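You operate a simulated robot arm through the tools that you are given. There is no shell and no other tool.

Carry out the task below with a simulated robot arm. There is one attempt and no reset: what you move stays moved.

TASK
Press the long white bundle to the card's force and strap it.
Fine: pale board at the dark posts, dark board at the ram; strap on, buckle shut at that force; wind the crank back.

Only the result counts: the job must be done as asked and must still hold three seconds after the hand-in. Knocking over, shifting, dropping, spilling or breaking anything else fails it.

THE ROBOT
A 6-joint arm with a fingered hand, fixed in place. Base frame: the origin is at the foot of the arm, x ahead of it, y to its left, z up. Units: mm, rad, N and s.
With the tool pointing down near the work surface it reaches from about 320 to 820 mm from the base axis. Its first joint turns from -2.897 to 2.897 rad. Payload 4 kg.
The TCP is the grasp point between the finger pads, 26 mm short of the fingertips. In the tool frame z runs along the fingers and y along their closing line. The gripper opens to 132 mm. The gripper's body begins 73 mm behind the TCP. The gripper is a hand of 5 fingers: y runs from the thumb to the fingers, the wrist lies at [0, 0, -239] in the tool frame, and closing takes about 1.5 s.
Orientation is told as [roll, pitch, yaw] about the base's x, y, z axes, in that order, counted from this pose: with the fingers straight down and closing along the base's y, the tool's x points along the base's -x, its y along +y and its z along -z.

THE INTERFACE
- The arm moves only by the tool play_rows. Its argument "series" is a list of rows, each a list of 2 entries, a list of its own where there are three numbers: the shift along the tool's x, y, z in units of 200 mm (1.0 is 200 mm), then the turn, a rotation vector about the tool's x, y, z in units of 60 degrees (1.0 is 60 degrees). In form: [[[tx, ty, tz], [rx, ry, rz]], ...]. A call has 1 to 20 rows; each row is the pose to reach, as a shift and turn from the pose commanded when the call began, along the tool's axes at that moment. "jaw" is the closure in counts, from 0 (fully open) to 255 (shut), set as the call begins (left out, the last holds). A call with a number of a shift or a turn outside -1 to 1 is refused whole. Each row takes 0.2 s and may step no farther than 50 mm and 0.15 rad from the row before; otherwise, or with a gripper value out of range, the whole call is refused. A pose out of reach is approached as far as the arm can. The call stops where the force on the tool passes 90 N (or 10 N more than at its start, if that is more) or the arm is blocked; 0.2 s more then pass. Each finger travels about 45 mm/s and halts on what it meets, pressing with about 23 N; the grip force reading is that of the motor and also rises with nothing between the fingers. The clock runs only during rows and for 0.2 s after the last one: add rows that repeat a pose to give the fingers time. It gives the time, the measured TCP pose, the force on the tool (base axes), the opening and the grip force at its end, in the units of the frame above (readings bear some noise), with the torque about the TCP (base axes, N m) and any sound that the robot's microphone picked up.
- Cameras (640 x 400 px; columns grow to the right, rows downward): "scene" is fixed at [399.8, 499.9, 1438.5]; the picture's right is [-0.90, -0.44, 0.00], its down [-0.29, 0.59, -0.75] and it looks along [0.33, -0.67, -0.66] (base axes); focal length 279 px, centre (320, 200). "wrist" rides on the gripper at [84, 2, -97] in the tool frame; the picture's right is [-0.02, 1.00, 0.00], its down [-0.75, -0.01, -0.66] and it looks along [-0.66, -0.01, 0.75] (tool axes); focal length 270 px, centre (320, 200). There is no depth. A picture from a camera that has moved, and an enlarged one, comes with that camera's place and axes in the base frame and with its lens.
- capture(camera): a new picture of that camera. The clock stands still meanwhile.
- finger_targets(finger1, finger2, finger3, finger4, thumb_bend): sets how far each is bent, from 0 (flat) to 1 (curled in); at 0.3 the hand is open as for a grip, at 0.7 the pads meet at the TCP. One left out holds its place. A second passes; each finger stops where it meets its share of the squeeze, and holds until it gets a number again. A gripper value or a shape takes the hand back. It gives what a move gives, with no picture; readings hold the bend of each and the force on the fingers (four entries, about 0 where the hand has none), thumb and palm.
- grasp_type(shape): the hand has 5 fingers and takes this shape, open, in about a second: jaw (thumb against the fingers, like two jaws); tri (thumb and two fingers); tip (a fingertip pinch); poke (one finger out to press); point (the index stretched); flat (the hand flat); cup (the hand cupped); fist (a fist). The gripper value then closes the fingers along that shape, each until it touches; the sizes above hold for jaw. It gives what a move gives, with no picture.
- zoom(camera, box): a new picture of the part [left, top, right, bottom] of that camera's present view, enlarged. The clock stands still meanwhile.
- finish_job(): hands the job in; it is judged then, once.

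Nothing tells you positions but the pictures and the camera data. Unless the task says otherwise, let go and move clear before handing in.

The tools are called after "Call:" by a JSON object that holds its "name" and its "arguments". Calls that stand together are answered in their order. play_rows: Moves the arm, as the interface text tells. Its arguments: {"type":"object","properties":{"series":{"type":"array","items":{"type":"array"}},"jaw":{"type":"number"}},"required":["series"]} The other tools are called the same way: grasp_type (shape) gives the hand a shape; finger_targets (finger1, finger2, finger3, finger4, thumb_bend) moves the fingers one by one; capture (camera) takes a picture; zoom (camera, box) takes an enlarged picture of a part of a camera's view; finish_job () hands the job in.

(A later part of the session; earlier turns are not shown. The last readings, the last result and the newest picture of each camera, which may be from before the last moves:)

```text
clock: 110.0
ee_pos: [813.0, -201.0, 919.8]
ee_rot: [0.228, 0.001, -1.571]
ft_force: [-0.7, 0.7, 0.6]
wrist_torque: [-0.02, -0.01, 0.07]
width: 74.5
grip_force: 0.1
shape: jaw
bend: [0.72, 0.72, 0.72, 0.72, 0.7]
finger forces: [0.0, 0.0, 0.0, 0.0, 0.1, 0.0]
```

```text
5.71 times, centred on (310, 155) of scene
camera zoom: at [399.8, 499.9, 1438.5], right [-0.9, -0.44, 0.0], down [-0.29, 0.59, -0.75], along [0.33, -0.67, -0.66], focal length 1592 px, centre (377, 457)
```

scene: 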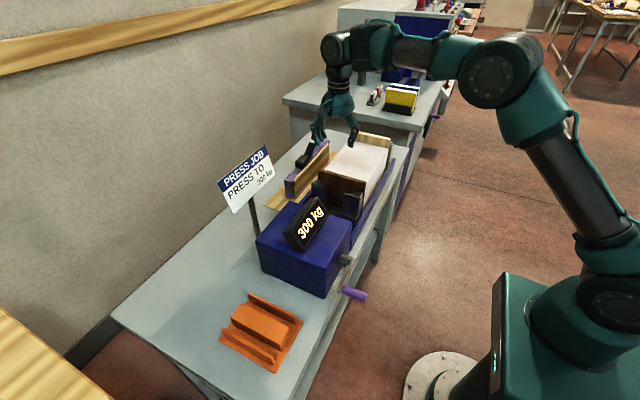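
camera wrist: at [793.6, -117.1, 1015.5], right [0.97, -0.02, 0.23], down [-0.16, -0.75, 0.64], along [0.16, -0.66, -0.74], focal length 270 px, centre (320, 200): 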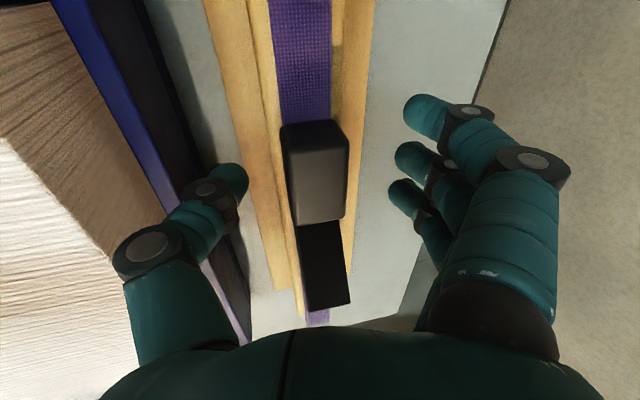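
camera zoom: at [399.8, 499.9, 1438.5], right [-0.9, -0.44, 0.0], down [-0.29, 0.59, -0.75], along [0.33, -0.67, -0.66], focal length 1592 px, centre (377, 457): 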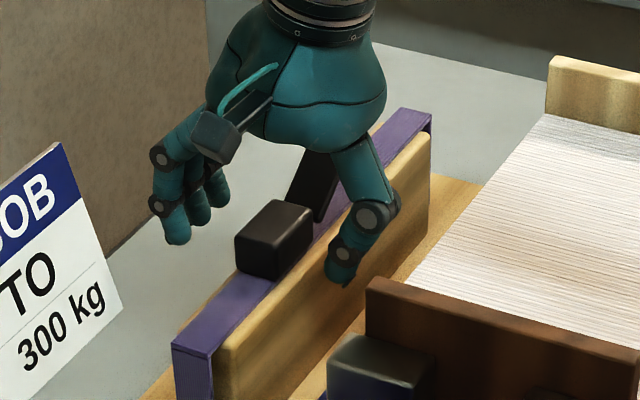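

Call:
{"name": "play_rows", "arguments": {"series": [[[0, 0, 0.012], [0, 0, 0]], [[0, 0, 0.023], [0, 0, 0]], [[0, 0, 0.023], [0, 0, 0]]]}}

Call:
{"name": "play_rows", "arguments": {"series": [[[0, 0, 0], [0, 0, 0]], [[0, 0, 0], [0, 0, 0]], [[0, 0, 0], [0, 0, 0]], [[0, 0, 0], [0, 0, 0]], [[0, 0, 0], [0, 0, 0]], [[0, 0, 0], [0, 0, 0]], [[0, 0, 0], [0, 0, 0]]], "jaw": 255}}

Call:
{"name": "capture", "arguments": {"camera": "wrist"}}

Call:
{"name": "zoom", "arguments": {"camera": "scene", "box": [270, 120, 350, 190]}}

```text
clock: 110.8
ee_pos: [815.2, -202.3, 916.1]
ee_rot: [0.227, -0.002, -1.572]
ft_force: [0.8, 0.1, 1.1]
wrist_torque: [-0.01, -0.02, -0.02]
width: 74.2
grip_force: 0.1
shape: jaw
bend: [0.72, 0.72, 0.72, 0.72, 0.7]
finger forces: [0.0, 0.1, 0.1, 0.0, 0.0, 0.0]
```

```text
clock: 112.4
ee_pos: [815.1, -202.3, 915.6]
ee_rot: [0.226, -0.001, -1.572]
ft_force: [-0.5, -0.6, -0.2]
wrist_torque: [0.0, 0.02, 0.04]
width: 20.4
grip_force: 22.6
shape: jaw
bend: [0.65, 0.72, 0.72, 0.72, 0.7]
finger forces: [0.8, 6.7, 5.9, 5.5, 19.4, 0.0]
```

```text
taken
camera wrist: at [794.7, -117.1, 1011.1], right [0.97, -0.02, 0.23], down [-0.16, -0.75, 0.64], along [0.16, -0.66, -0.74], focal length 270 px, centre (320, 200)
```

wrist: 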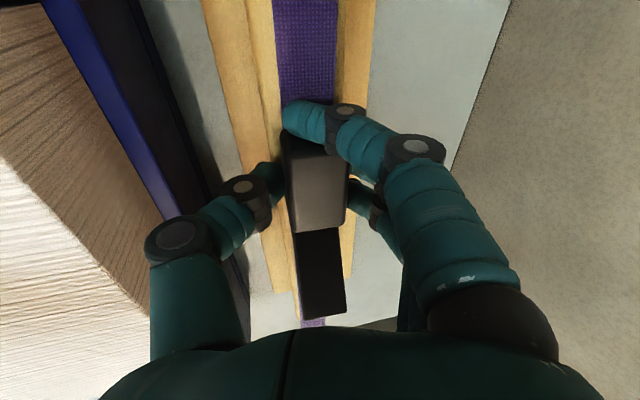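

```text
5.71 times, centred on (310, 155) of scene
camera zoom: at [399.8, 499.9, 1438.5], right [-0.9, -0.44, 0.0], down [-0.29, 0.59, -0.75], along [0.33, -0.67, -0.66], focal length 1592 px, centre (377, 457)
```

zoom: 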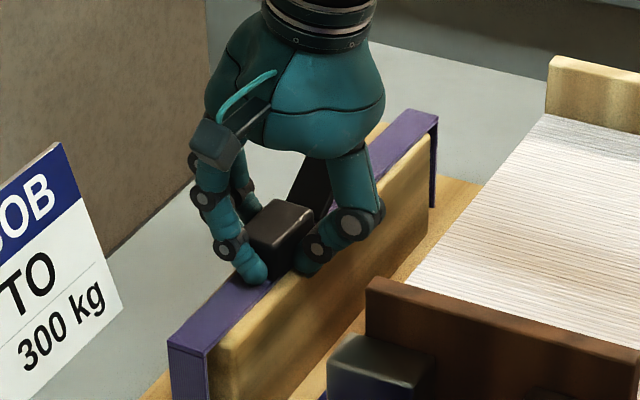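

The buckle is gripped by three fingers and the thumb. I'll lift 30 mm straight up and look at how the strap hangs.

Call:
{"name": "play_rows", "arguments": {"series": [[[0, 0.0113, -0.0487], [0, 0, 0]], [[0, 0.0225, -0.0974], [0, 0, 0]], [[0, 0.0338, -0.1461], [0, 0, 0]], [[0, 0.0338, -0.1461], [0, 0, 0]]]}}

Call:
{"name": "capture", "arguments": {"camera": "wrist"}}

Call:
{"name": "zoom", "arguments": {"camera": "scene", "box": [250, 110, 380, 210]}}

```text
clock: 113.4
ee_pos: [814.2, -200.8, 947.5]
ee_rot: [0.226, 0.0, -1.571]
ft_force: [0.3, 0.2, -2.5]
wrist_torque: [0.03, 0.01, 0.0]
width: 20.1
grip_force: 22.7
shape: jaw
bend: [0.66, 0.72, 0.72, 0.72, 0.7]
finger forces: [0.6, 7.0, 5.9, 5.3, 18.7, 0.1]
```

```text
taken
camera wrist: at [794.6, -117.0, 1042.0], right [0.97, -0.02, 0.23], down [-0.16, -0.75, 0.64], along [0.16, -0.66, -0.74], focal length 270 px, centre (320, 200)
```

wrist: 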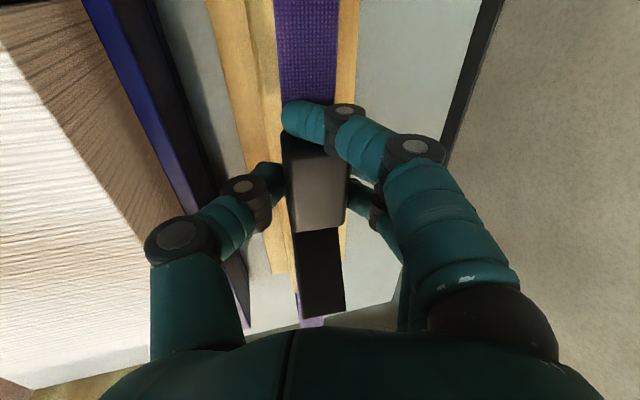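

```text
4.00 times, centred on (315, 160) of scene
camera zoom: at [399.8, 499.9, 1438.5], right [-0.9, -0.44, 0.0], down [-0.29, 0.59, -0.75], along [0.33, -0.67, -0.66], focal length 1114 px, centre (340, 360)
```

zoom: 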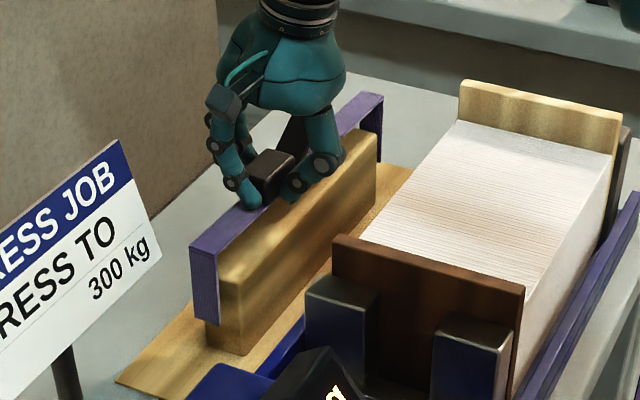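

The strap lifts level and upright. I'll carry it up and inward, staying within reach, until its legs clear the boards' tops.

Call:
{"name": "play_rows", "arguments": {"series": [[[0, -0.048, -0.118], [0, 0, 0]], [[0, -0.096, -0.236], [0, 0, 0]], [[0, -0.144, -0.354], [0, 0, 0]], [[0, -0.173, -0.489], [0, 0, 0]], [[0, -0.202, -0.624], [0, 0, 0]], [[0, -0.23, -0.7585], [0, 0, 0]], [[0, -0.23, -0.7585], [0, 0, 0]]]}}

Call:
{"name": "capture", "arguments": {"camera": "wrist"}}

Call:
{"name": "capture", "arguments": {"camera": "scene"}}

Call:
{"name": "zoom", "arguments": {"camera": "scene", "box": [270, 60, 420, 200]}}

```text
clock: 115.0
ee_pos: [735.5, -200.5, 1083.6]
ee_rot: [0.226, 0.0, -1.572]
ft_force: [-0.7, 0.5, -1.6]
wrist_torque: [0.03, 0.01, 0.02]
width: 20.3
grip_force: 23.1
shape: jaw
bend: [0.66, 0.72, 0.72, 0.72, 0.7]
finger forces: [0.6, 7.1, 5.9, 5.3, 18.7, 0.0]
```

```text
taken
camera wrist: at [715.7, -116.7, 1179.7], right [0.97, -0.02, 0.23], down [-0.16, -0.75, 0.64], along [0.16, -0.66, -0.74], focal length 270 px, centre (320, 200)
```

wrist: 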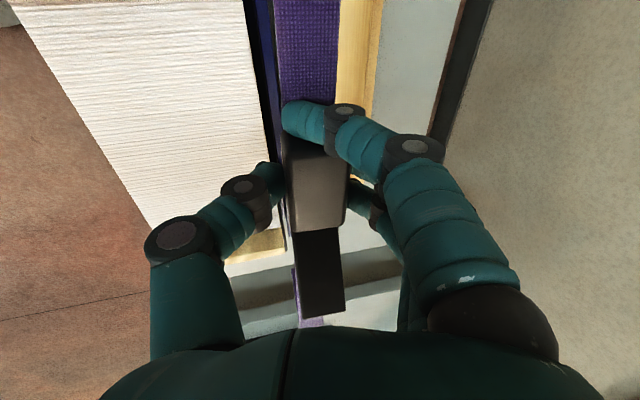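

```text
taken
```

scene: 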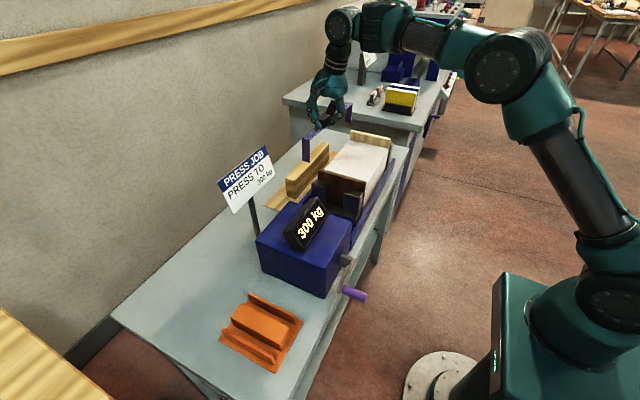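

```text
2.86 times, centred on (345, 130) of scene
camera zoom: at [399.8, 499.9, 1438.5], right [-0.9, -0.44, 0.0], down [-0.29, 0.59, -0.75], along [0.33, -0.67, -0.66], focal length 796 px, centre (249, 400)
```

zoom: 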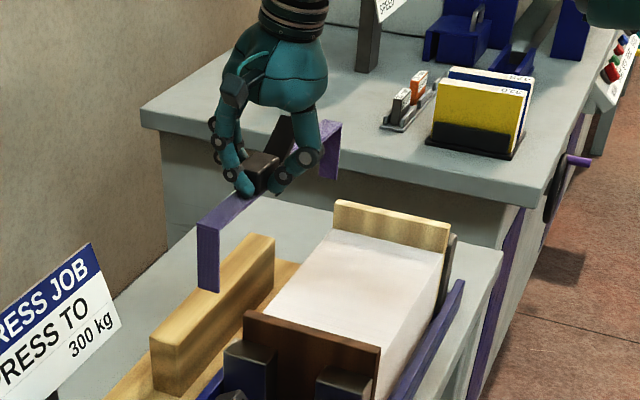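

The strap hangs level above the stand. I'll move it over the bundle (−98 mm in x, −6.5 mm in y) and check both legs against the boards before lowering.

Call:
{"name": "play_rows", "arguments": {"series": [[[-0.011, -0.16, -0.037], [0, 0, 0]], [[-0.022, -0.32, -0.074], [0, 0, 0]], [[-0.0323, -0.4787, -0.1106], [0, 0, 0]], [[-0.0323, -0.4787, -0.1106], [0, 0, 0]], [[-0.0323, -0.4787, -0.1106], [0, 0, 0]]]}}

Call:
{"name": "capture", "arguments": {"camera": "wrist"}}

Call:
{"name": "zoom", "arguments": {"camera": "scene", "box": [290, 80, 430, 220]}}

Call:
{"name": "zoom", "arguments": {"camera": "scene", "box": [310, 130, 380, 200]}}

Call:
{"name": "zoom", "arguments": {"camera": "scene", "box": [340, 90, 410, 160]}}

```text
clock: 116.2
ee_pos: [637.5, -207.1, 1082.3]
ee_rot: [0.228, -0.002, -1.57]
ft_force: [0.2, -0.1, -1.7]
wrist_torque: [0.04, -0.01, 0.02]
width: 20.2
grip_force: 22.5
shape: jaw
bend: [0.66, 0.72, 0.72, 0.72, 0.7]
finger forces: [0.5, 7.1, 5.9, 5.4, 18.9, 0.0]
```

```text
taken
camera wrist: at [617.0, -122.9, 1178.5], right [0.97, -0.02, 0.23], down [-0.16, -0.75, 0.64], along [0.16, -0.66, -0.74], focal length 270 px, centre (320, 200)
```

wrist: 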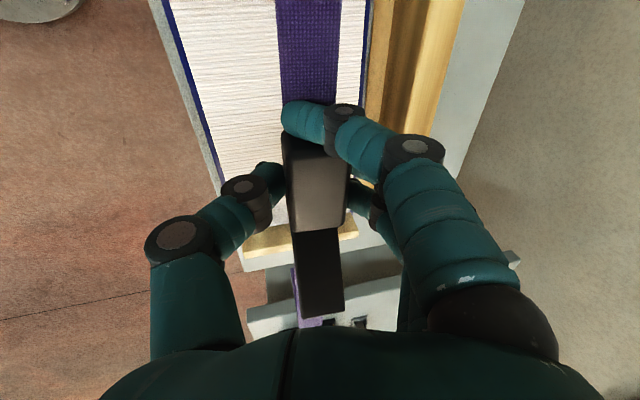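

```text
2.86 times, centred on (360, 150) of scene
camera zoom: at [399.8, 499.9, 1438.5], right [-0.9, -0.44, 0.0], down [-0.29, 0.59, -0.75], along [0.33, -0.67, -0.66], focal length 796 px, centre (206, 343)
```

zoom: 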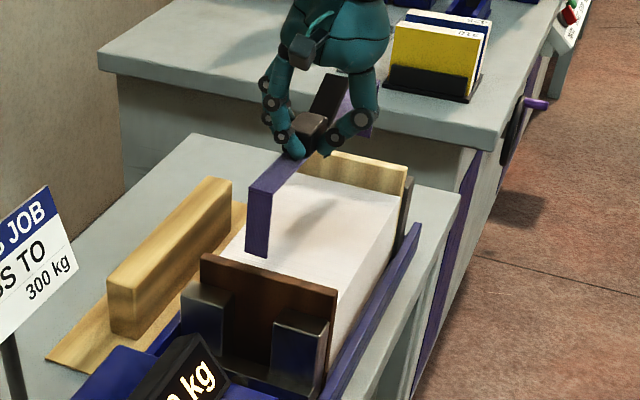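

```text
5.71 times, centred on (345, 165) of scene
camera zoom: at [399.8, 499.9, 1438.5], right [-0.9, -0.44, 0.0], down [-0.29, 0.59, -0.75], along [0.33, -0.67, -0.66], focal length 1592 px, centre (177, 400)
```

zoom: 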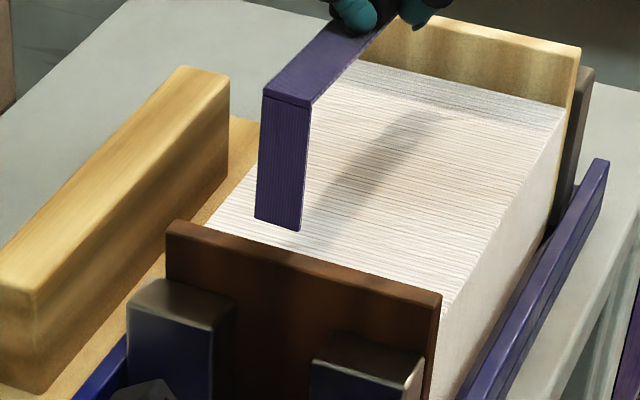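

```text
5.71 times, centred on (375, 125) of scene
camera zoom: at [399.8, 499.9, 1438.5], right [-0.9, -0.44, 0.0], down [-0.29, 0.59, -0.75], along [0.33, -0.67, -0.66], focal length 1592 px, centre (6, 629)
```

zoom: 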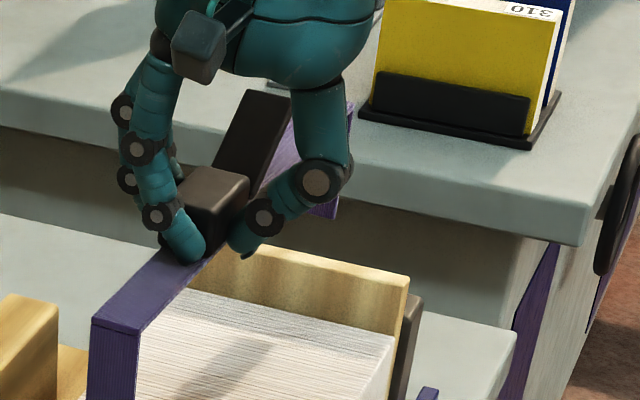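

Call:
{"name": "zoom", "arguments": {"camera": "wrist", "box": [220, 200, 400, 335]}}

Call:
{"name": "zoom", "arguments": {"camera": "scene", "box": [318, 140, 366, 176]}}

Call:
{"name": "zoom", "arguments": {"camera": "scene", "box": [350, 100, 406, 142]}}

```text
2.96 times, centred on (310, 268) of wrist
camera zoom: at [617.0, -122.9, 1178.5], right [0.97, -0.02, 0.23], down [-0.16, -0.75, 0.64], along [0.16, -0.66, -0.74], focal length 801 px, centre (350, 0)
```

zoom: 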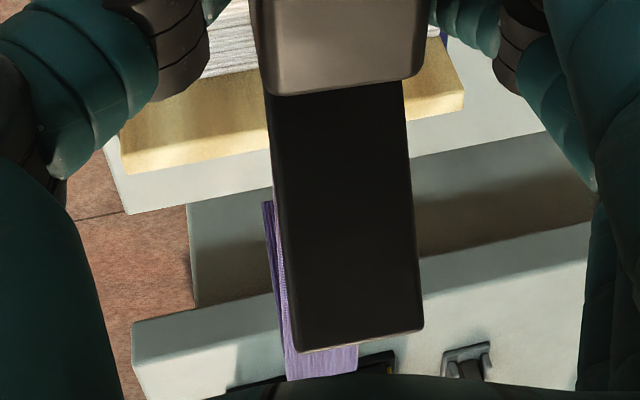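

```text
11.11 times, centred on (342, 158) of scene
camera zoom: at [399.8, 499.9, 1438.5], right [-0.9, -0.44, 0.0], down [-0.29, 0.59, -0.75], along [0.33, -0.67, -0.66], focal length 3096 px, centre (76, 667)
```

zoom: 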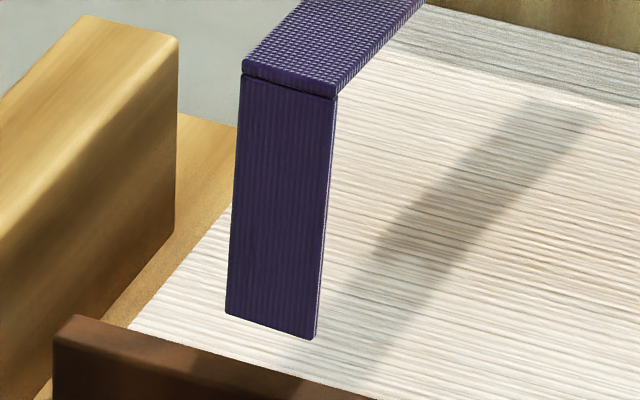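

```text
9.52 times, centred on (378, 121) of scene
camera zoom: at [399.8, 499.9, 1438.5], right [-0.9, -0.44, 0.0], down [-0.29, 0.59, -0.75], along [0.33, -0.67, -0.66], focal length 2653 px, centre (-232, 952)
```

zoom: 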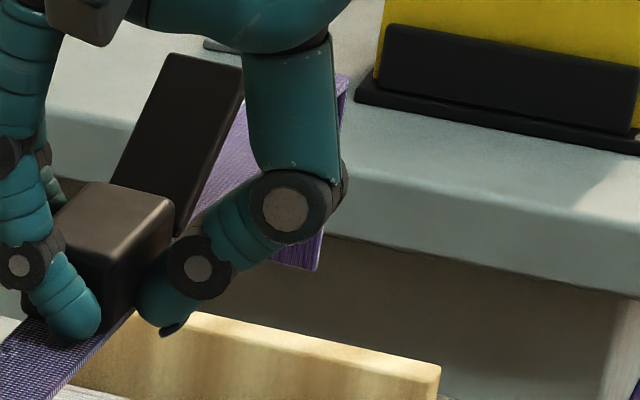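

Both ends of the strap look level, at about z 1055. I'll lower it until the legs are just above the boards' tops and compare leg and board edges directly.

Call:
{"name": "play_rows", "arguments": {"series": [[[0, -0.0113, 0.0487], [0, 0, 0]], [[0, -0.0225, 0.0974], [0, 0, 0]], [[0, -0.0225, 0.0974], [0, 0, 0]]]}}

Call:
{"name": "zoom", "arguments": {"camera": "scene", "box": [318, 148, 366, 184]}}

Call:
{"name": "zoom", "arguments": {"camera": "scene", "box": [350, 105, 406, 147]}}

Call:
{"name": "zoom", "arguments": {"camera": "wrist", "box": [220, 200, 400, 335]}}

```text
clock: 117.0
ee_pos: [637.2, -208.6, 1063.6]
ee_rot: [0.227, 0.0, -1.57]
ft_force: [-0.3, 0.2, -1.5]
wrist_torque: [0.04, 0.02, -0.02]
width: 20.0
grip_force: 22.7
shape: jaw
bend: [0.66, 0.72, 0.72, 0.72, 0.7]
finger forces: [0.5, 7.2, 5.9, 5.4, 18.9, 0.0]
```

```text
11.11 times, centred on (342, 166) of scene
camera zoom: at [399.8, 499.9, 1438.5], right [-0.9, -0.44, 0.0], down [-0.29, 0.59, -0.75], along [0.33, -0.67, -0.66], focal length 3096 px, centre (76, 578)
```

zoom: 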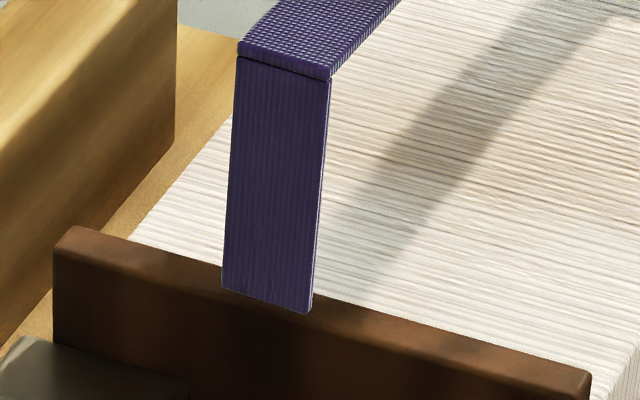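

```text
9.52 times, centred on (378, 126) of scene
camera zoom: at [399.8, 499.9, 1438.5], right [-0.9, -0.44, 0.0], down [-0.29, 0.59, -0.75], along [0.33, -0.67, -0.66], focal length 2653 px, centre (-232, 905)
```

zoom: 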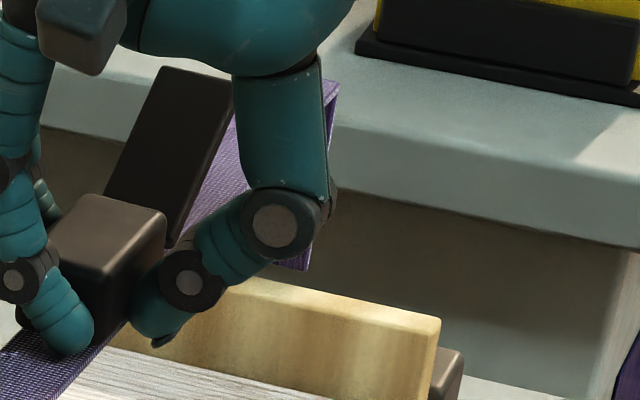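

```text
2.96 times, centred on (310, 268) of wrist
camera zoom: at [617.5, -123.2, 1158.4], right [0.97, -0.02, 0.23], down [-0.16, -0.75, 0.64], along [0.16, -0.66, -0.74], focal length 801 px, centre (350, 0)
```

zoom: 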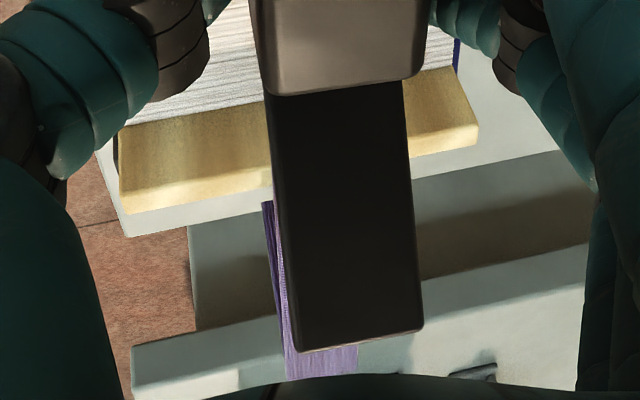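

Call:
{"name": "zoom", "arguments": {"camera": "wrist", "box": [270, 245, 350, 305]}}

Call:
{"name": "zoom", "arguments": {"camera": "scene", "box": [326, 162, 354, 183]}}

Call:
{"name": "zoom", "arguments": {"camera": "scene", "box": [372, 108, 400, 136]}}

```text
6.67 times, centred on (310, 275) of wrist
camera zoom: at [617.5, -123.2, 1158.4], right [0.97, -0.02, 0.23], down [-0.16, -0.75, 0.64], along [0.16, -0.66, -0.74], focal length 1802 px, centre (387, -300)
```

zoom: 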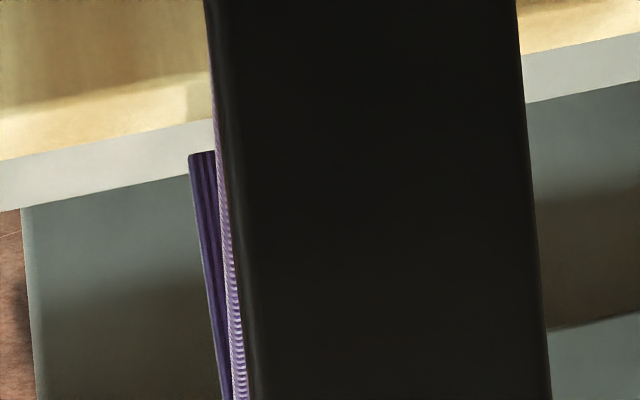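

```text
16.00 times, centred on (340, 172) of scene
camera zoom: at [399.8, 499.9, 1438.5], right [-0.9, -0.44, 0.0], down [-0.29, 0.59, -0.75], along [0.33, -0.67, -0.66], focal length 4458 px, centre (0, 640)
```

zoom: 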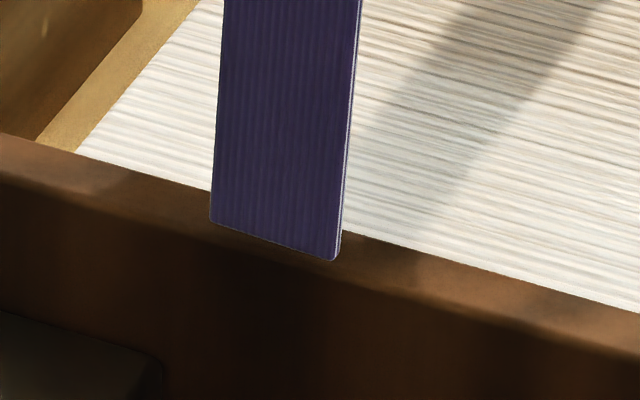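

```text
14.29 times, centred on (386, 122) of scene
camera zoom: at [399.8, 499.9, 1438.5], right [-0.9, -0.44, 0.0], down [-0.29, 0.59, -0.75], along [0.33, -0.67, -0.66], focal length 3980 px, centre (-623, 1314)
```

zoom: 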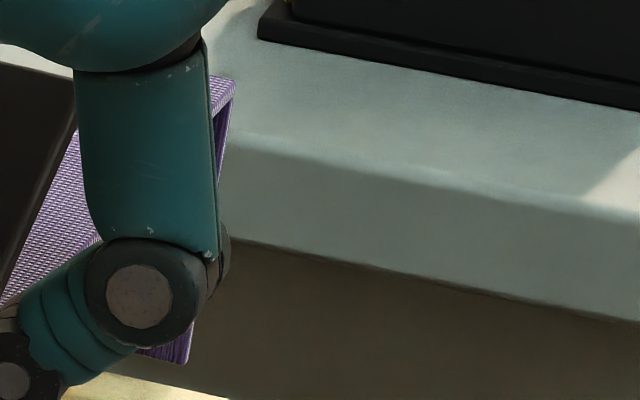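

By direct comparison, both legs look to be just outside the boards, with the strap perhaps a few mm lower on the −y side. I'll lower in small steps, watching for contact force.

Call:
{"name": "play_rows", "arguments": {"series": [[[0, -0.0023, 0.0097], [0, 0, 0]], [[0, -0.0045, 0.0195], [0, 0, 0]], [[0, -0.0068, 0.0292], [0, 0, 0]], [[0, -0.0068, 0.0292], [0, 0, 0]]]}}

Call:
{"name": "zoom", "arguments": {"camera": "scene", "box": [370, 110, 402, 142]}}

Call:
{"name": "zoom", "arguments": {"camera": "scene", "box": [326, 162, 354, 183]}}

Call:
{"name": "zoom", "arguments": {"camera": "wrist", "box": [270, 245, 350, 305]}}

```text
clock: 118.0
ee_pos: [637.6, -207.6, 1057.5]
ee_rot: [0.228, -0.001, -1.571]
ft_force: [-0.4, -0.1, -1.5]
wrist_torque: [0.07, -0.02, 0.0]
width: 20.1
grip_force: 22.8
shape: jaw
bend: [0.66, 0.72, 0.72, 0.72, 0.7]
finger forces: [0.5, 7.2, 5.8, 5.4, 18.8, 0.0]
```

```text
12.50 times, centred on (386, 126) of scene
camera zoom: at [399.8, 499.9, 1438.5], right [-0.9, -0.44, 0.0], down [-0.29, 0.59, -0.75], along [0.33, -0.67, -0.66], focal length 3482 px, centre (-505, 1125)
```

zoom: 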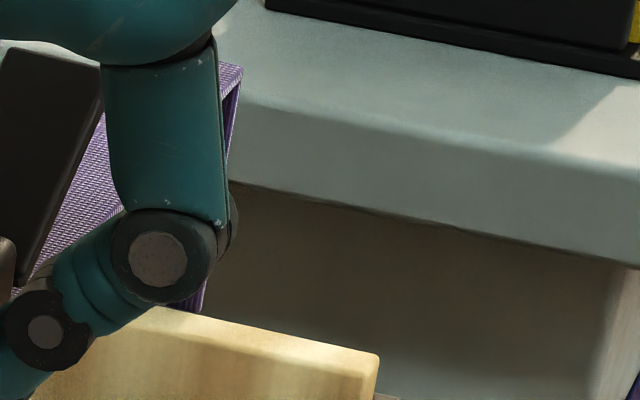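

```text
16.00 times, centred on (340, 172) of scene
camera zoom: at [399.8, 499.9, 1438.5], right [-0.9, -0.44, 0.0], down [-0.29, 0.59, -0.75], along [0.33, -0.67, -0.66], focal length 4458 px, centre (0, 640)
```

zoom: 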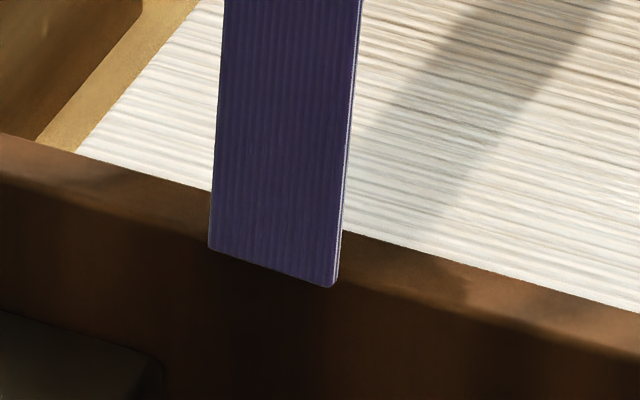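

```text
6.67 times, centred on (310, 275) of wrist
camera zoom: at [617.7, -123.2, 1152.4], right [0.97, -0.02, 0.23], down [-0.16, -0.75, 0.64], along [0.16, -0.66, -0.74], focal length 1802 px, centre (387, -300)
```

zoom: 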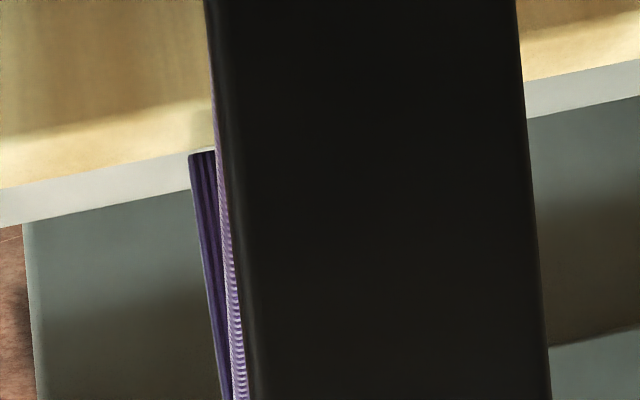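

Call:
{"name": "zoom", "arguments": {"camera": "scene", "box": [380, 124, 396, 140]}}

Call:
{"name": "zoom", "arguments": {"camera": "wrist", "box": [288, 260, 312, 278]}}

Call:
{"name": "zoom", "arguments": {"camera": "scene", "box": [330, 170, 354, 188]}}

```text
16.00 times, centred on (388, 132) of scene
camera zoom: at [399.8, 499.9, 1438.5], right [-0.9, -0.44, 0.0], down [-0.29, 0.59, -0.75], along [0.33, -0.67, -0.66], focal length 4458 px, centre (-768, 1288)
```

zoom: 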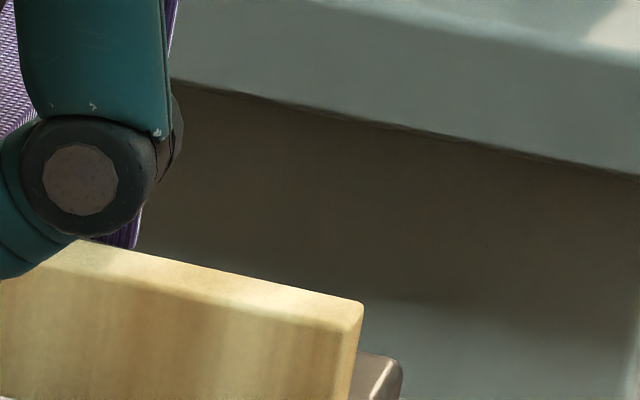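

```text
16.00 times, centred on (300, 269) of wrist
camera zoom: at [617.7, -123.2, 1152.4], right [0.97, -0.02, 0.23], down [-0.16, -0.75, 0.64], along [0.16, -0.66, -0.74], focal length 4325 px, centre (640, -904)
```

zoom: 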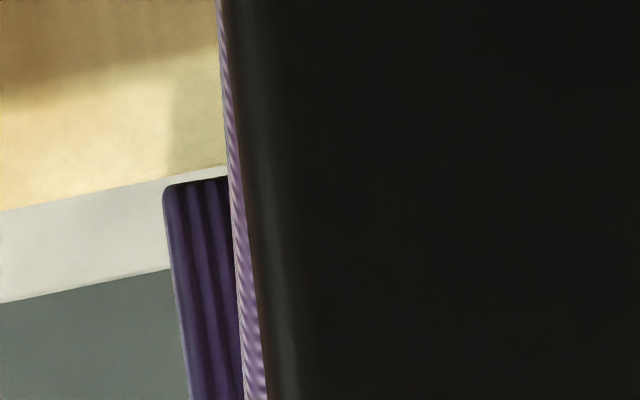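

```text
16.00 times, centred on (342, 179) of scene
camera zoom: at [399.8, 499.9, 1438.5], right [-0.9, -0.44, 0.0], down [-0.29, 0.59, -0.75], along [0.33, -0.67, -0.66], focal length 4458 px, centre (-32, 536)
```

zoom: 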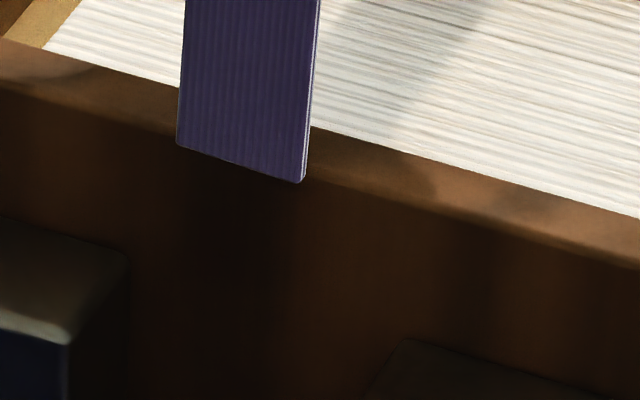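

Careful comparison shows the strap hangs tilted: the −y end is about 7.5 mm lower than the +y end. I'll level it with a 0.025 rad turn about x and shift 1 mm in −y, which should centre it on the boards.

Call:
{"name": "play_rows", "arguments": {"series": [[[-0.0025, 0, 0], [0, -0.0116, -0.0027]], [[-0.005, 0, 0], [0, -0.02325, -0.00537]], [[-0.005, 0, 0], [0, -0.02325, -0.00537]]]}}

Call:
{"name": "zoom", "arguments": {"camera": "scene", "box": [380, 124, 396, 140]}}

Call:
{"name": "zoom", "arguments": {"camera": "wrist", "box": [280, 250, 320, 280]}}

Call:
{"name": "zoom", "arguments": {"camera": "scene", "box": [330, 170, 354, 188]}}

```text
clock: 118.8
ee_pos: [637.8, -208.6, 1055.5]
ee_rot: [0.227, -0.026, -1.571]
ft_force: [-0.3, 0.5, -1.3]
wrist_torque: [0.05, -0.01, 0.01]
width: 20.2
grip_force: 23.1
shape: jaw
bend: [0.66, 0.72, 0.72, 0.72, 0.7]
finger forces: [0.6, 7.2, 5.9, 5.4, 18.8, 0.0]
```

```text
16.00 times, centred on (388, 132) of scene
camera zoom: at [399.8, 499.9, 1438.5], right [-0.9, -0.44, 0.0], down [-0.29, 0.59, -0.75], along [0.33, -0.67, -0.66], focal length 4458 px, centre (-768, 1288)
```

zoom: 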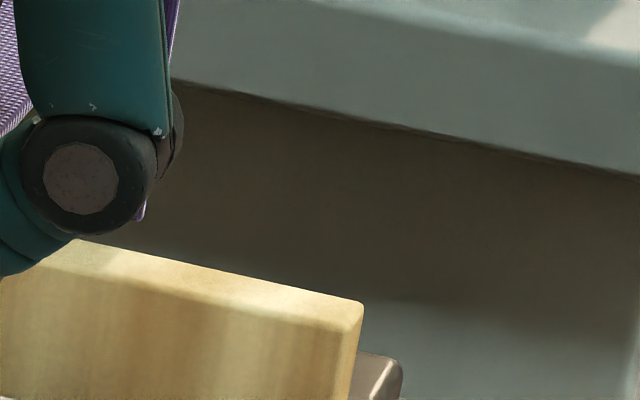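

```text
13.33 times, centred on (300, 265) of wrist
camera zoom: at [617.7, -121.7, 1150.5], right [0.97, -0.02, 0.23], down [-0.16, -0.74, 0.66], along [0.16, -0.68, -0.72], focal length 3604 px, centre (587, -667)
```

zoom: 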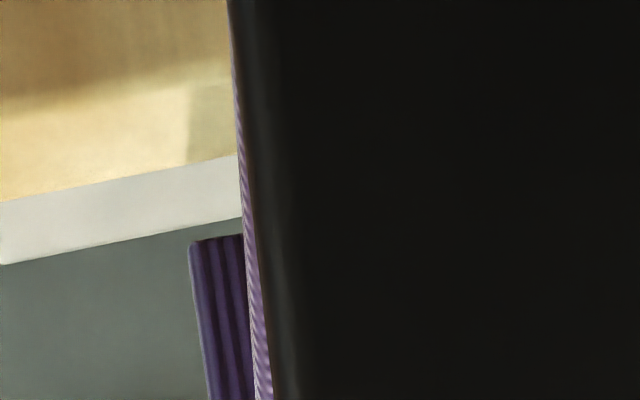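

```text
16.00 times, centred on (342, 179) of scene
camera zoom: at [399.8, 499.9, 1438.5], right [-0.9, -0.44, 0.0], down [-0.29, 0.59, -0.75], along [0.33, -0.67, -0.66], focal length 4458 px, centre (-32, 536)
```

zoom: 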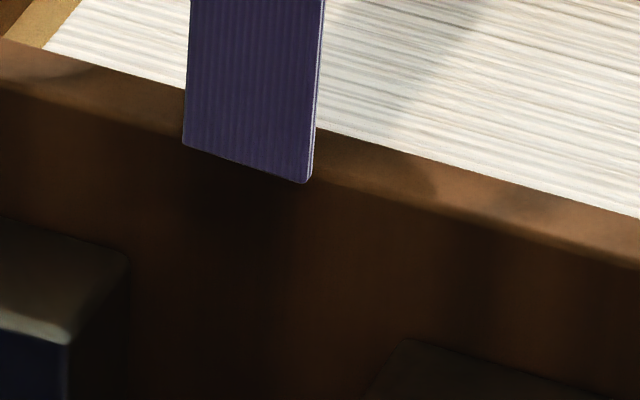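

The strap is level now (legs about 6 mm above the board tops, clearances about 2.7 and 5.0 mm). I'll shift 1.1 mm more and lower past the board tops in small steps.

Call:
{"name": "play_rows", "arguments": {"series": [[[-0.0048, 0, 0], [0, 0, 0]], [[-0.0048, -0.0034, 0.0147], [0, 0, 0]], [[-0.0048, -0.0068, 0.0294], [0, 0, 0]], [[-0.0042, -0.0113, 0.0488], [0, 0, 0]], [[-0.0042, -0.0113, 0.0488], [0, 0, 0]]]}}

Call:
{"name": "zoom", "arguments": {"camera": "scene", "box": [330, 170, 354, 188]}}

Call:
{"name": "zoom", "arguments": {"camera": "wrist", "box": [280, 250, 320, 280]}}

Call:
{"name": "zoom", "arguments": {"camera": "scene", "box": [300, 100, 420, 200]}}

```text
clock: 120.0
ee_pos: [638.6, -209.6, 1047.0]
ee_rot: [0.226, -0.025, -1.571]
ft_force: [0.8, -0.2, -1.5]
wrist_torque: [0.06, 0.02, -0.02]
width: 20.2
grip_force: 23.2
shape: jaw
bend: [0.66, 0.72, 0.72, 0.72, 0.7]
finger forces: [0.6, 7.2, 5.8, 5.4, 18.7, 0.0]
```

```text
16.00 times, centred on (342, 179) of scene
camera zoom: at [399.8, 499.9, 1438.5], right [-0.9, -0.44, 0.0], down [-0.29, 0.59, -0.75], along [0.33, -0.67, -0.66], focal length 4458 px, centre (-32, 536)
```

zoom: 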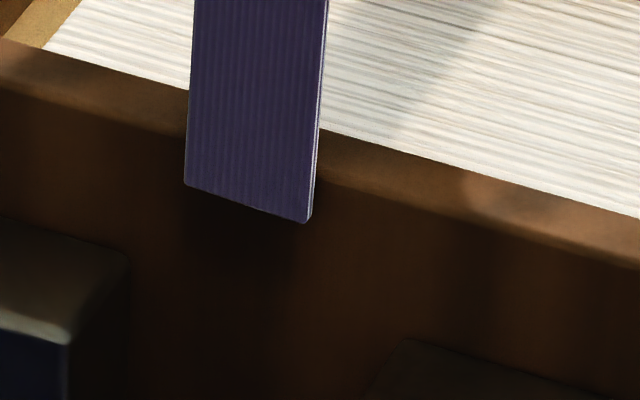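

```text
13.33 times, centred on (300, 265) of wrist
camera zoom: at [617.7, -122.9, 1140.7], right [0.97, -0.02, 0.23], down [-0.16, -0.74, 0.66], along [0.16, -0.68, -0.72], focal length 3604 px, centre (587, -667)
```

zoom: 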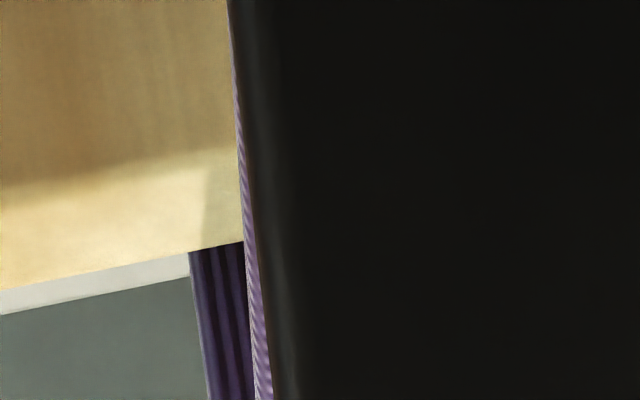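

```text
4.00 times, centred on (360, 150) of scene
camera zoom: at [399.8, 499.9, 1438.5], right [-0.9, -0.44, 0.0], down [-0.29, 0.59, -0.75], along [0.33, -0.67, -0.66], focal length 1114 px, centre (160, 400)
```

zoom: 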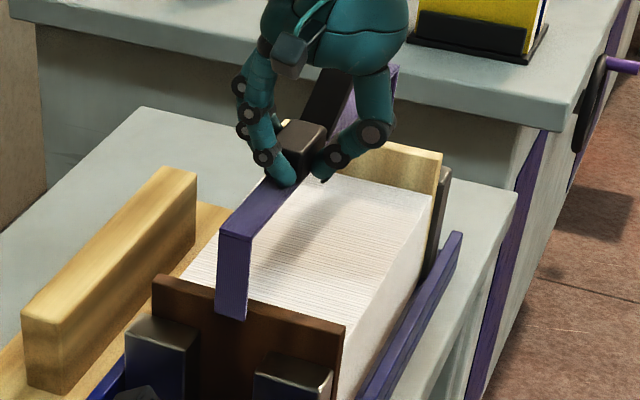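

Both legs have passed outside the boards with no contact force. I'll keep lowering in small steps.

Call:
{"name": "play_rows", "arguments": {"series": [[[0.0006, -0.0056, 0.0244], [0, 0, 0]], [[0.0013, -0.0112, 0.0487], [0, 0, 0]], [[0.0019, -0.0169, 0.0731], [0, 0, 0]], [[0.0025, -0.0225, 0.0974], [0, 0, 0]], [[0.0031, -0.0281, 0.1218], [0, 0, 0]], [[0.0038, -0.0337, 0.1461], [0, 0, 0]], [[0.0044, -0.0393, 0.1705], [0, 0, 0]], [[0.005, -0.045, 0.1948], [0, 0, 0]], [[0.005, -0.045, 0.1948], [0, 0, 0]]]}}

Call:
{"name": "capture", "arguments": {"camera": "wrist"}}

Call:
{"name": "zoom", "arguments": {"camera": "scene", "box": [300, 110, 420, 210]}}

```text
clock: 122.0
ee_pos: [637.4, -209.6, 1007.2]
ee_rot: [0.227, -0.026, -1.57]
ft_force: [-0.6, 0.9, -1.3]
wrist_torque: [0.09, 0.0, -0.02]
width: 20.0
grip_force: 23.0
shape: jaw
bend: [0.66, 0.72, 0.72, 0.72, 0.7]
finger forces: [0.7, 7.1, 5.9, 5.3, 18.9, 0.0]
```

```text
taken
camera wrist: at [617.5, -123.1, 1100.3], right [0.97, -0.02, 0.23], down [-0.16, -0.74, 0.66], along [0.16, -0.68, -0.72], focal length 270 px, centre (320, 200)
```

wrist: 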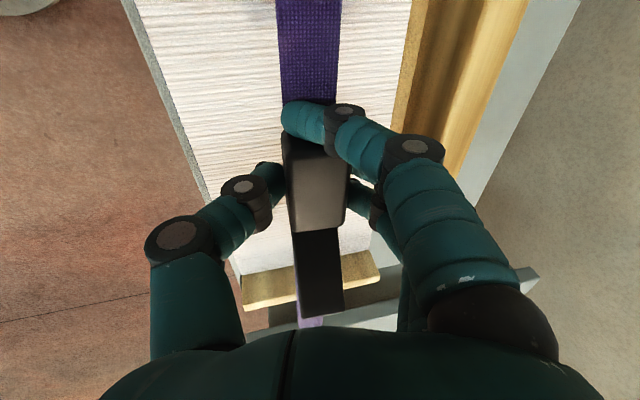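

```text
4.00 times, centred on (360, 160) of scene
camera zoom: at [399.8, 499.9, 1438.5], right [-0.9, -0.44, 0.0], down [-0.29, 0.59, -0.75], along [0.33, -0.67, -0.66], focal length 1114 px, centre (160, 360)
```

zoom: 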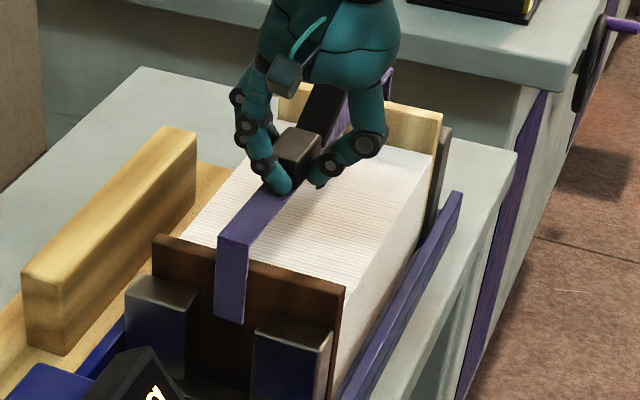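

Call:
{"name": "play_rows", "arguments": {"series": [[[0.0005, -0.0045, 0.0195], [0, 0, 0]], [[0.001, -0.009, 0.039], [0, 0, 0]], [[0.0015, -0.0135, 0.0585], [0, 0, 0]], [[0.002, -0.018, 0.078], [0, 0, 0]], [[0.002, -0.018, 0.078], [0, 0, 0]]]}}

Call:
{"name": "zoom", "arguments": {"camera": "scene", "box": [310, 140, 370, 200]}}

Call:
{"name": "zoom", "arguments": {"camera": "scene", "box": [350, 110, 410, 160]}}

```text
clock: 123.2
ee_pos: [637.1, -210.1, 990.3]
ee_rot: [0.227, -0.028, -1.569]
ft_force: [0.0, 0.4, -2.2]
wrist_torque: [0.03, -0.01, 0.01]
width: 20.1
grip_force: 22.5
shape: jaw
bend: [0.66, 0.72, 0.72, 0.72, 0.7]
finger forces: [0.5, 7.1, 5.8, 5.2, 18.8, 0.0]
```

```text
6.67 times, centred on (340, 170) of scene
camera zoom: at [399.8, 499.9, 1438.5], right [-0.9, -0.44, 0.0], down [-0.29, 0.59, -0.75], along [0.33, -0.67, -0.66], focal length 1857 px, centre (187, 400)
```

zoom: 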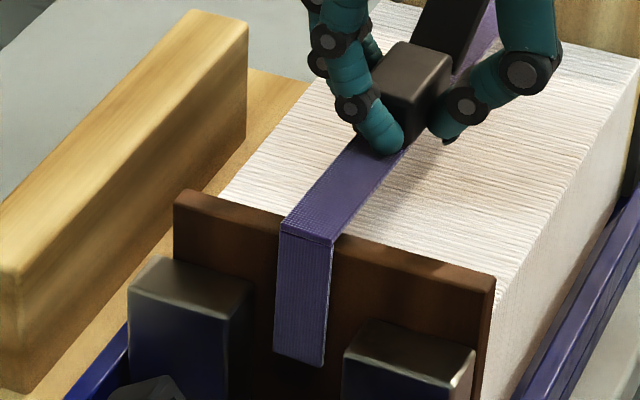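

```text
8.00 times, centred on (380, 135) of scene
camera zoom: at [399.8, 499.9, 1438.5], right [-0.9, -0.44, 0.0], down [-0.29, 0.59, -0.75], along [0.33, -0.67, -0.66], focal length 2229 px, centre (-160, 720)
```

zoom: 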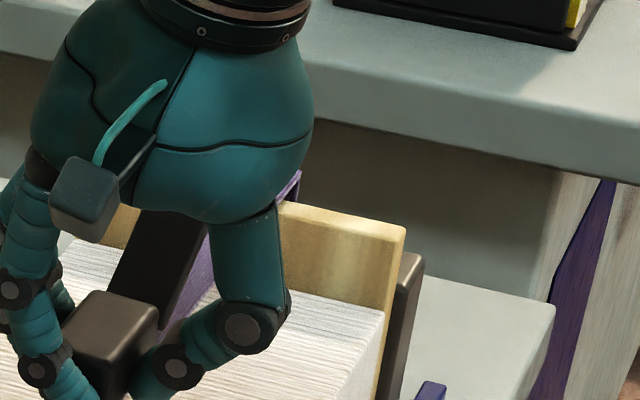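

Call:
{"name": "play_rows", "arguments": {"series": [[[0.0003, -0.0022, 0.0097], [0, 0, 0]], [[0.0005, -0.0045, 0.0195], [0, 0, 0]], [[0.0008, -0.0067, 0.0292], [0, 0, 0]], [[0.0008, -0.0067, 0.0292], [0, 0, 0]]]}}

Call:
{"name": "play_rows", "arguments": {"series": [[[0.0003, -0.0022, 0.0097], [0, 0, 0]], [[0.0003, -0.0022, 0.0097], [0, 0, 0]]]}}

Call:
{"name": "zoom", "arguments": {"camera": "scene", "box": [310, 140, 370, 200]}}

Call:
{"name": "zoom", "arguments": {"camera": "wrist", "box": [220, 200, 400, 335]}}

```text
clock: 124.2
ee_pos: [638.1, -208.6, 985.5]
ee_rot: [0.228, -0.028, -1.575]
ft_force: [0.3, 0.5, 0.2]
wrist_torque: [0.03, -0.03, 0.01]
width: 20.0
grip_force: 23.2
shape: jaw
bend: [0.66, 0.72, 0.72, 0.72, 0.7]
finger forces: [0.4, 7.5, 6.1, 5.5, 19.1, 0.1]
```

```text
clock: 124.8
ee_pos: [637.1, -209.6, 982.5]
ee_rot: [0.231, -0.026, -1.573]
ft_force: [-2.6, -1.3, 13.2]
wrist_torque: [0.21, 0.13, -0.04]
width: 20.1
grip_force: 22.9
shape: jaw
bend: [0.67, 0.72, 0.72, 0.72, 0.7]
finger forces: [4.8, 7.6, 6.5, 6.0, 24.3, 0.1]
```

```text
6.67 times, centred on (340, 170) of scene
camera zoom: at [399.8, 499.9, 1438.5], right [-0.9, -0.44, 0.0], down [-0.29, 0.59, -0.75], along [0.33, -0.67, -0.66], focal length 1857 px, centre (187, 400)
```

zoom: 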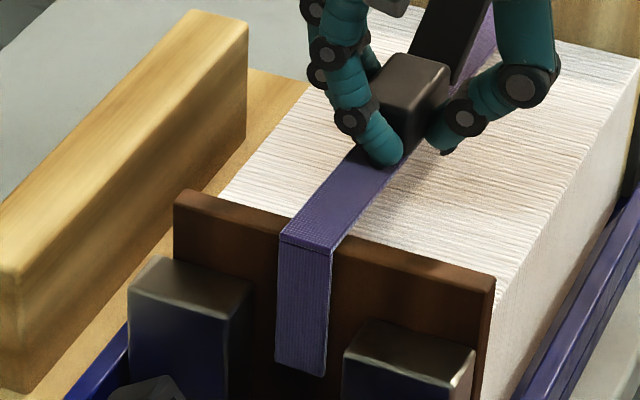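

```text
2.96 times, centred on (310, 268) of wrist
camera zoom: at [617.5, -122.8, 1077.7], right [0.97, -0.02, 0.23], down [-0.17, -0.74, 0.66], along [0.16, -0.68, -0.72], focal length 801 px, centre (350, 0)
```

zoom: 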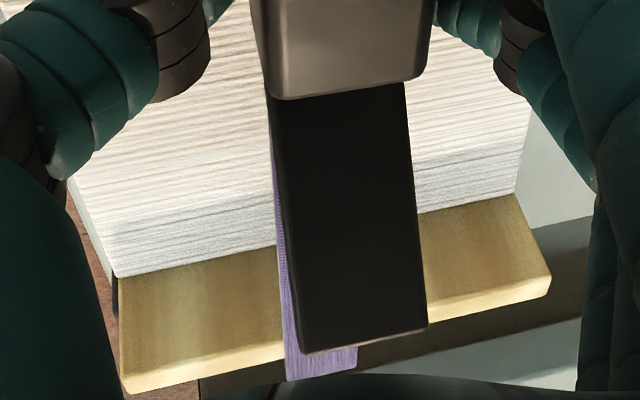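

The strap now rests on both boards with its legs outside (light contact force). I'll release the buckle and lift away carefully.

Call:
{"name": "play_rows", "arguments": {"series": [[[0, 0.0022, -0.0097], [0, 0, 0]], [[0, 0.0022, -0.0097], [0, 0, 0]], [[0, 0.0022, -0.0097], [0, 0, 0]], [[0, 0.0022, -0.0097], [0, 0, 0]], [[0, 0.0022, -0.0097], [0, 0, 0]], [[0, 0.0022, -0.0097], [0, 0, 0]]], "jaw": 110}}

Call:
{"name": "zoom", "arguments": {"camera": "scene", "box": [290, 110, 410, 210]}}

Call:
{"name": "capture", "arguments": {"camera": "wrist"}}

Call:
{"name": "zoom", "arguments": {"camera": "scene", "box": [270, 185, 345, 245]}}

```text
clock: 126.2
ee_pos: [637.1, -209.7, 985.3]
ee_rot: [0.227, -0.026, -1.568]
ft_force: [-0.2, 0.3, 0.5]
wrist_torque: [-0.01, -0.01, -0.02]
width: 74.3
grip_force: 0.1
shape: jaw
bend: [0.72, 0.72, 0.72, 0.72, 0.7]
finger forces: [0.0, 0.0, 0.0, 0.0, 0.0, 0.1]
```

```text
4.00 times, centred on (350, 160) of scene
camera zoom: at [399.8, 499.9, 1438.5], right [-0.9, -0.44, 0.0], down [-0.29, 0.59, -0.75], along [0.33, -0.67, -0.66], focal length 1114 px, centre (200, 360)
```

zoom: 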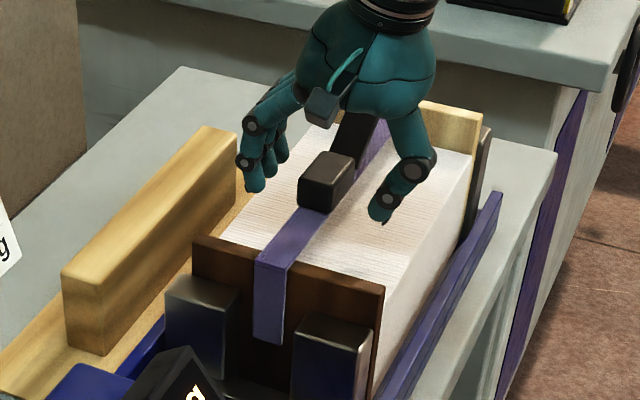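

```text
taken
camera wrist: at [617.4, -122.7, 1078.6], right [0.97, -0.02, 0.23], down [-0.16, -0.74, 0.66], along [0.16, -0.68, -0.72], focal length 270 px, centre (320, 200)
```

wrist: 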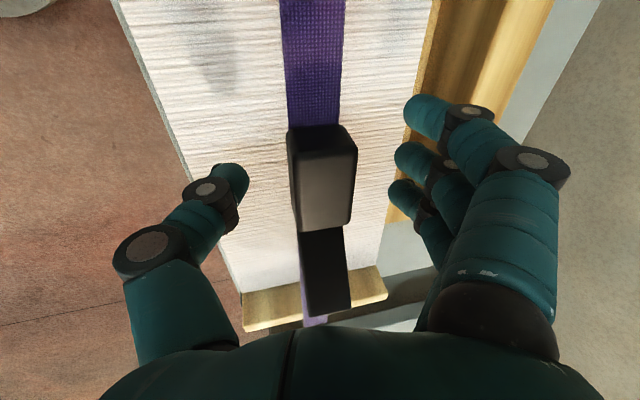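

```text
6.67 times, centred on (308, 215) of scene
camera zoom: at [399.8, 499.9, 1438.5], right [-0.9, -0.44, 0.0], down [-0.29, 0.59, -0.75], along [0.33, -0.67, -0.66], focal length 1857 px, centre (403, 100)
```

zoom: 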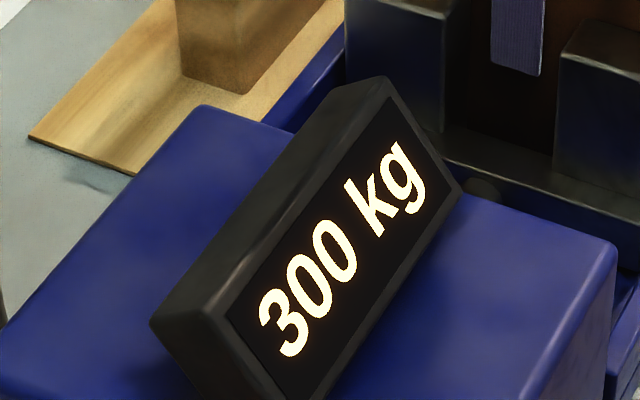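

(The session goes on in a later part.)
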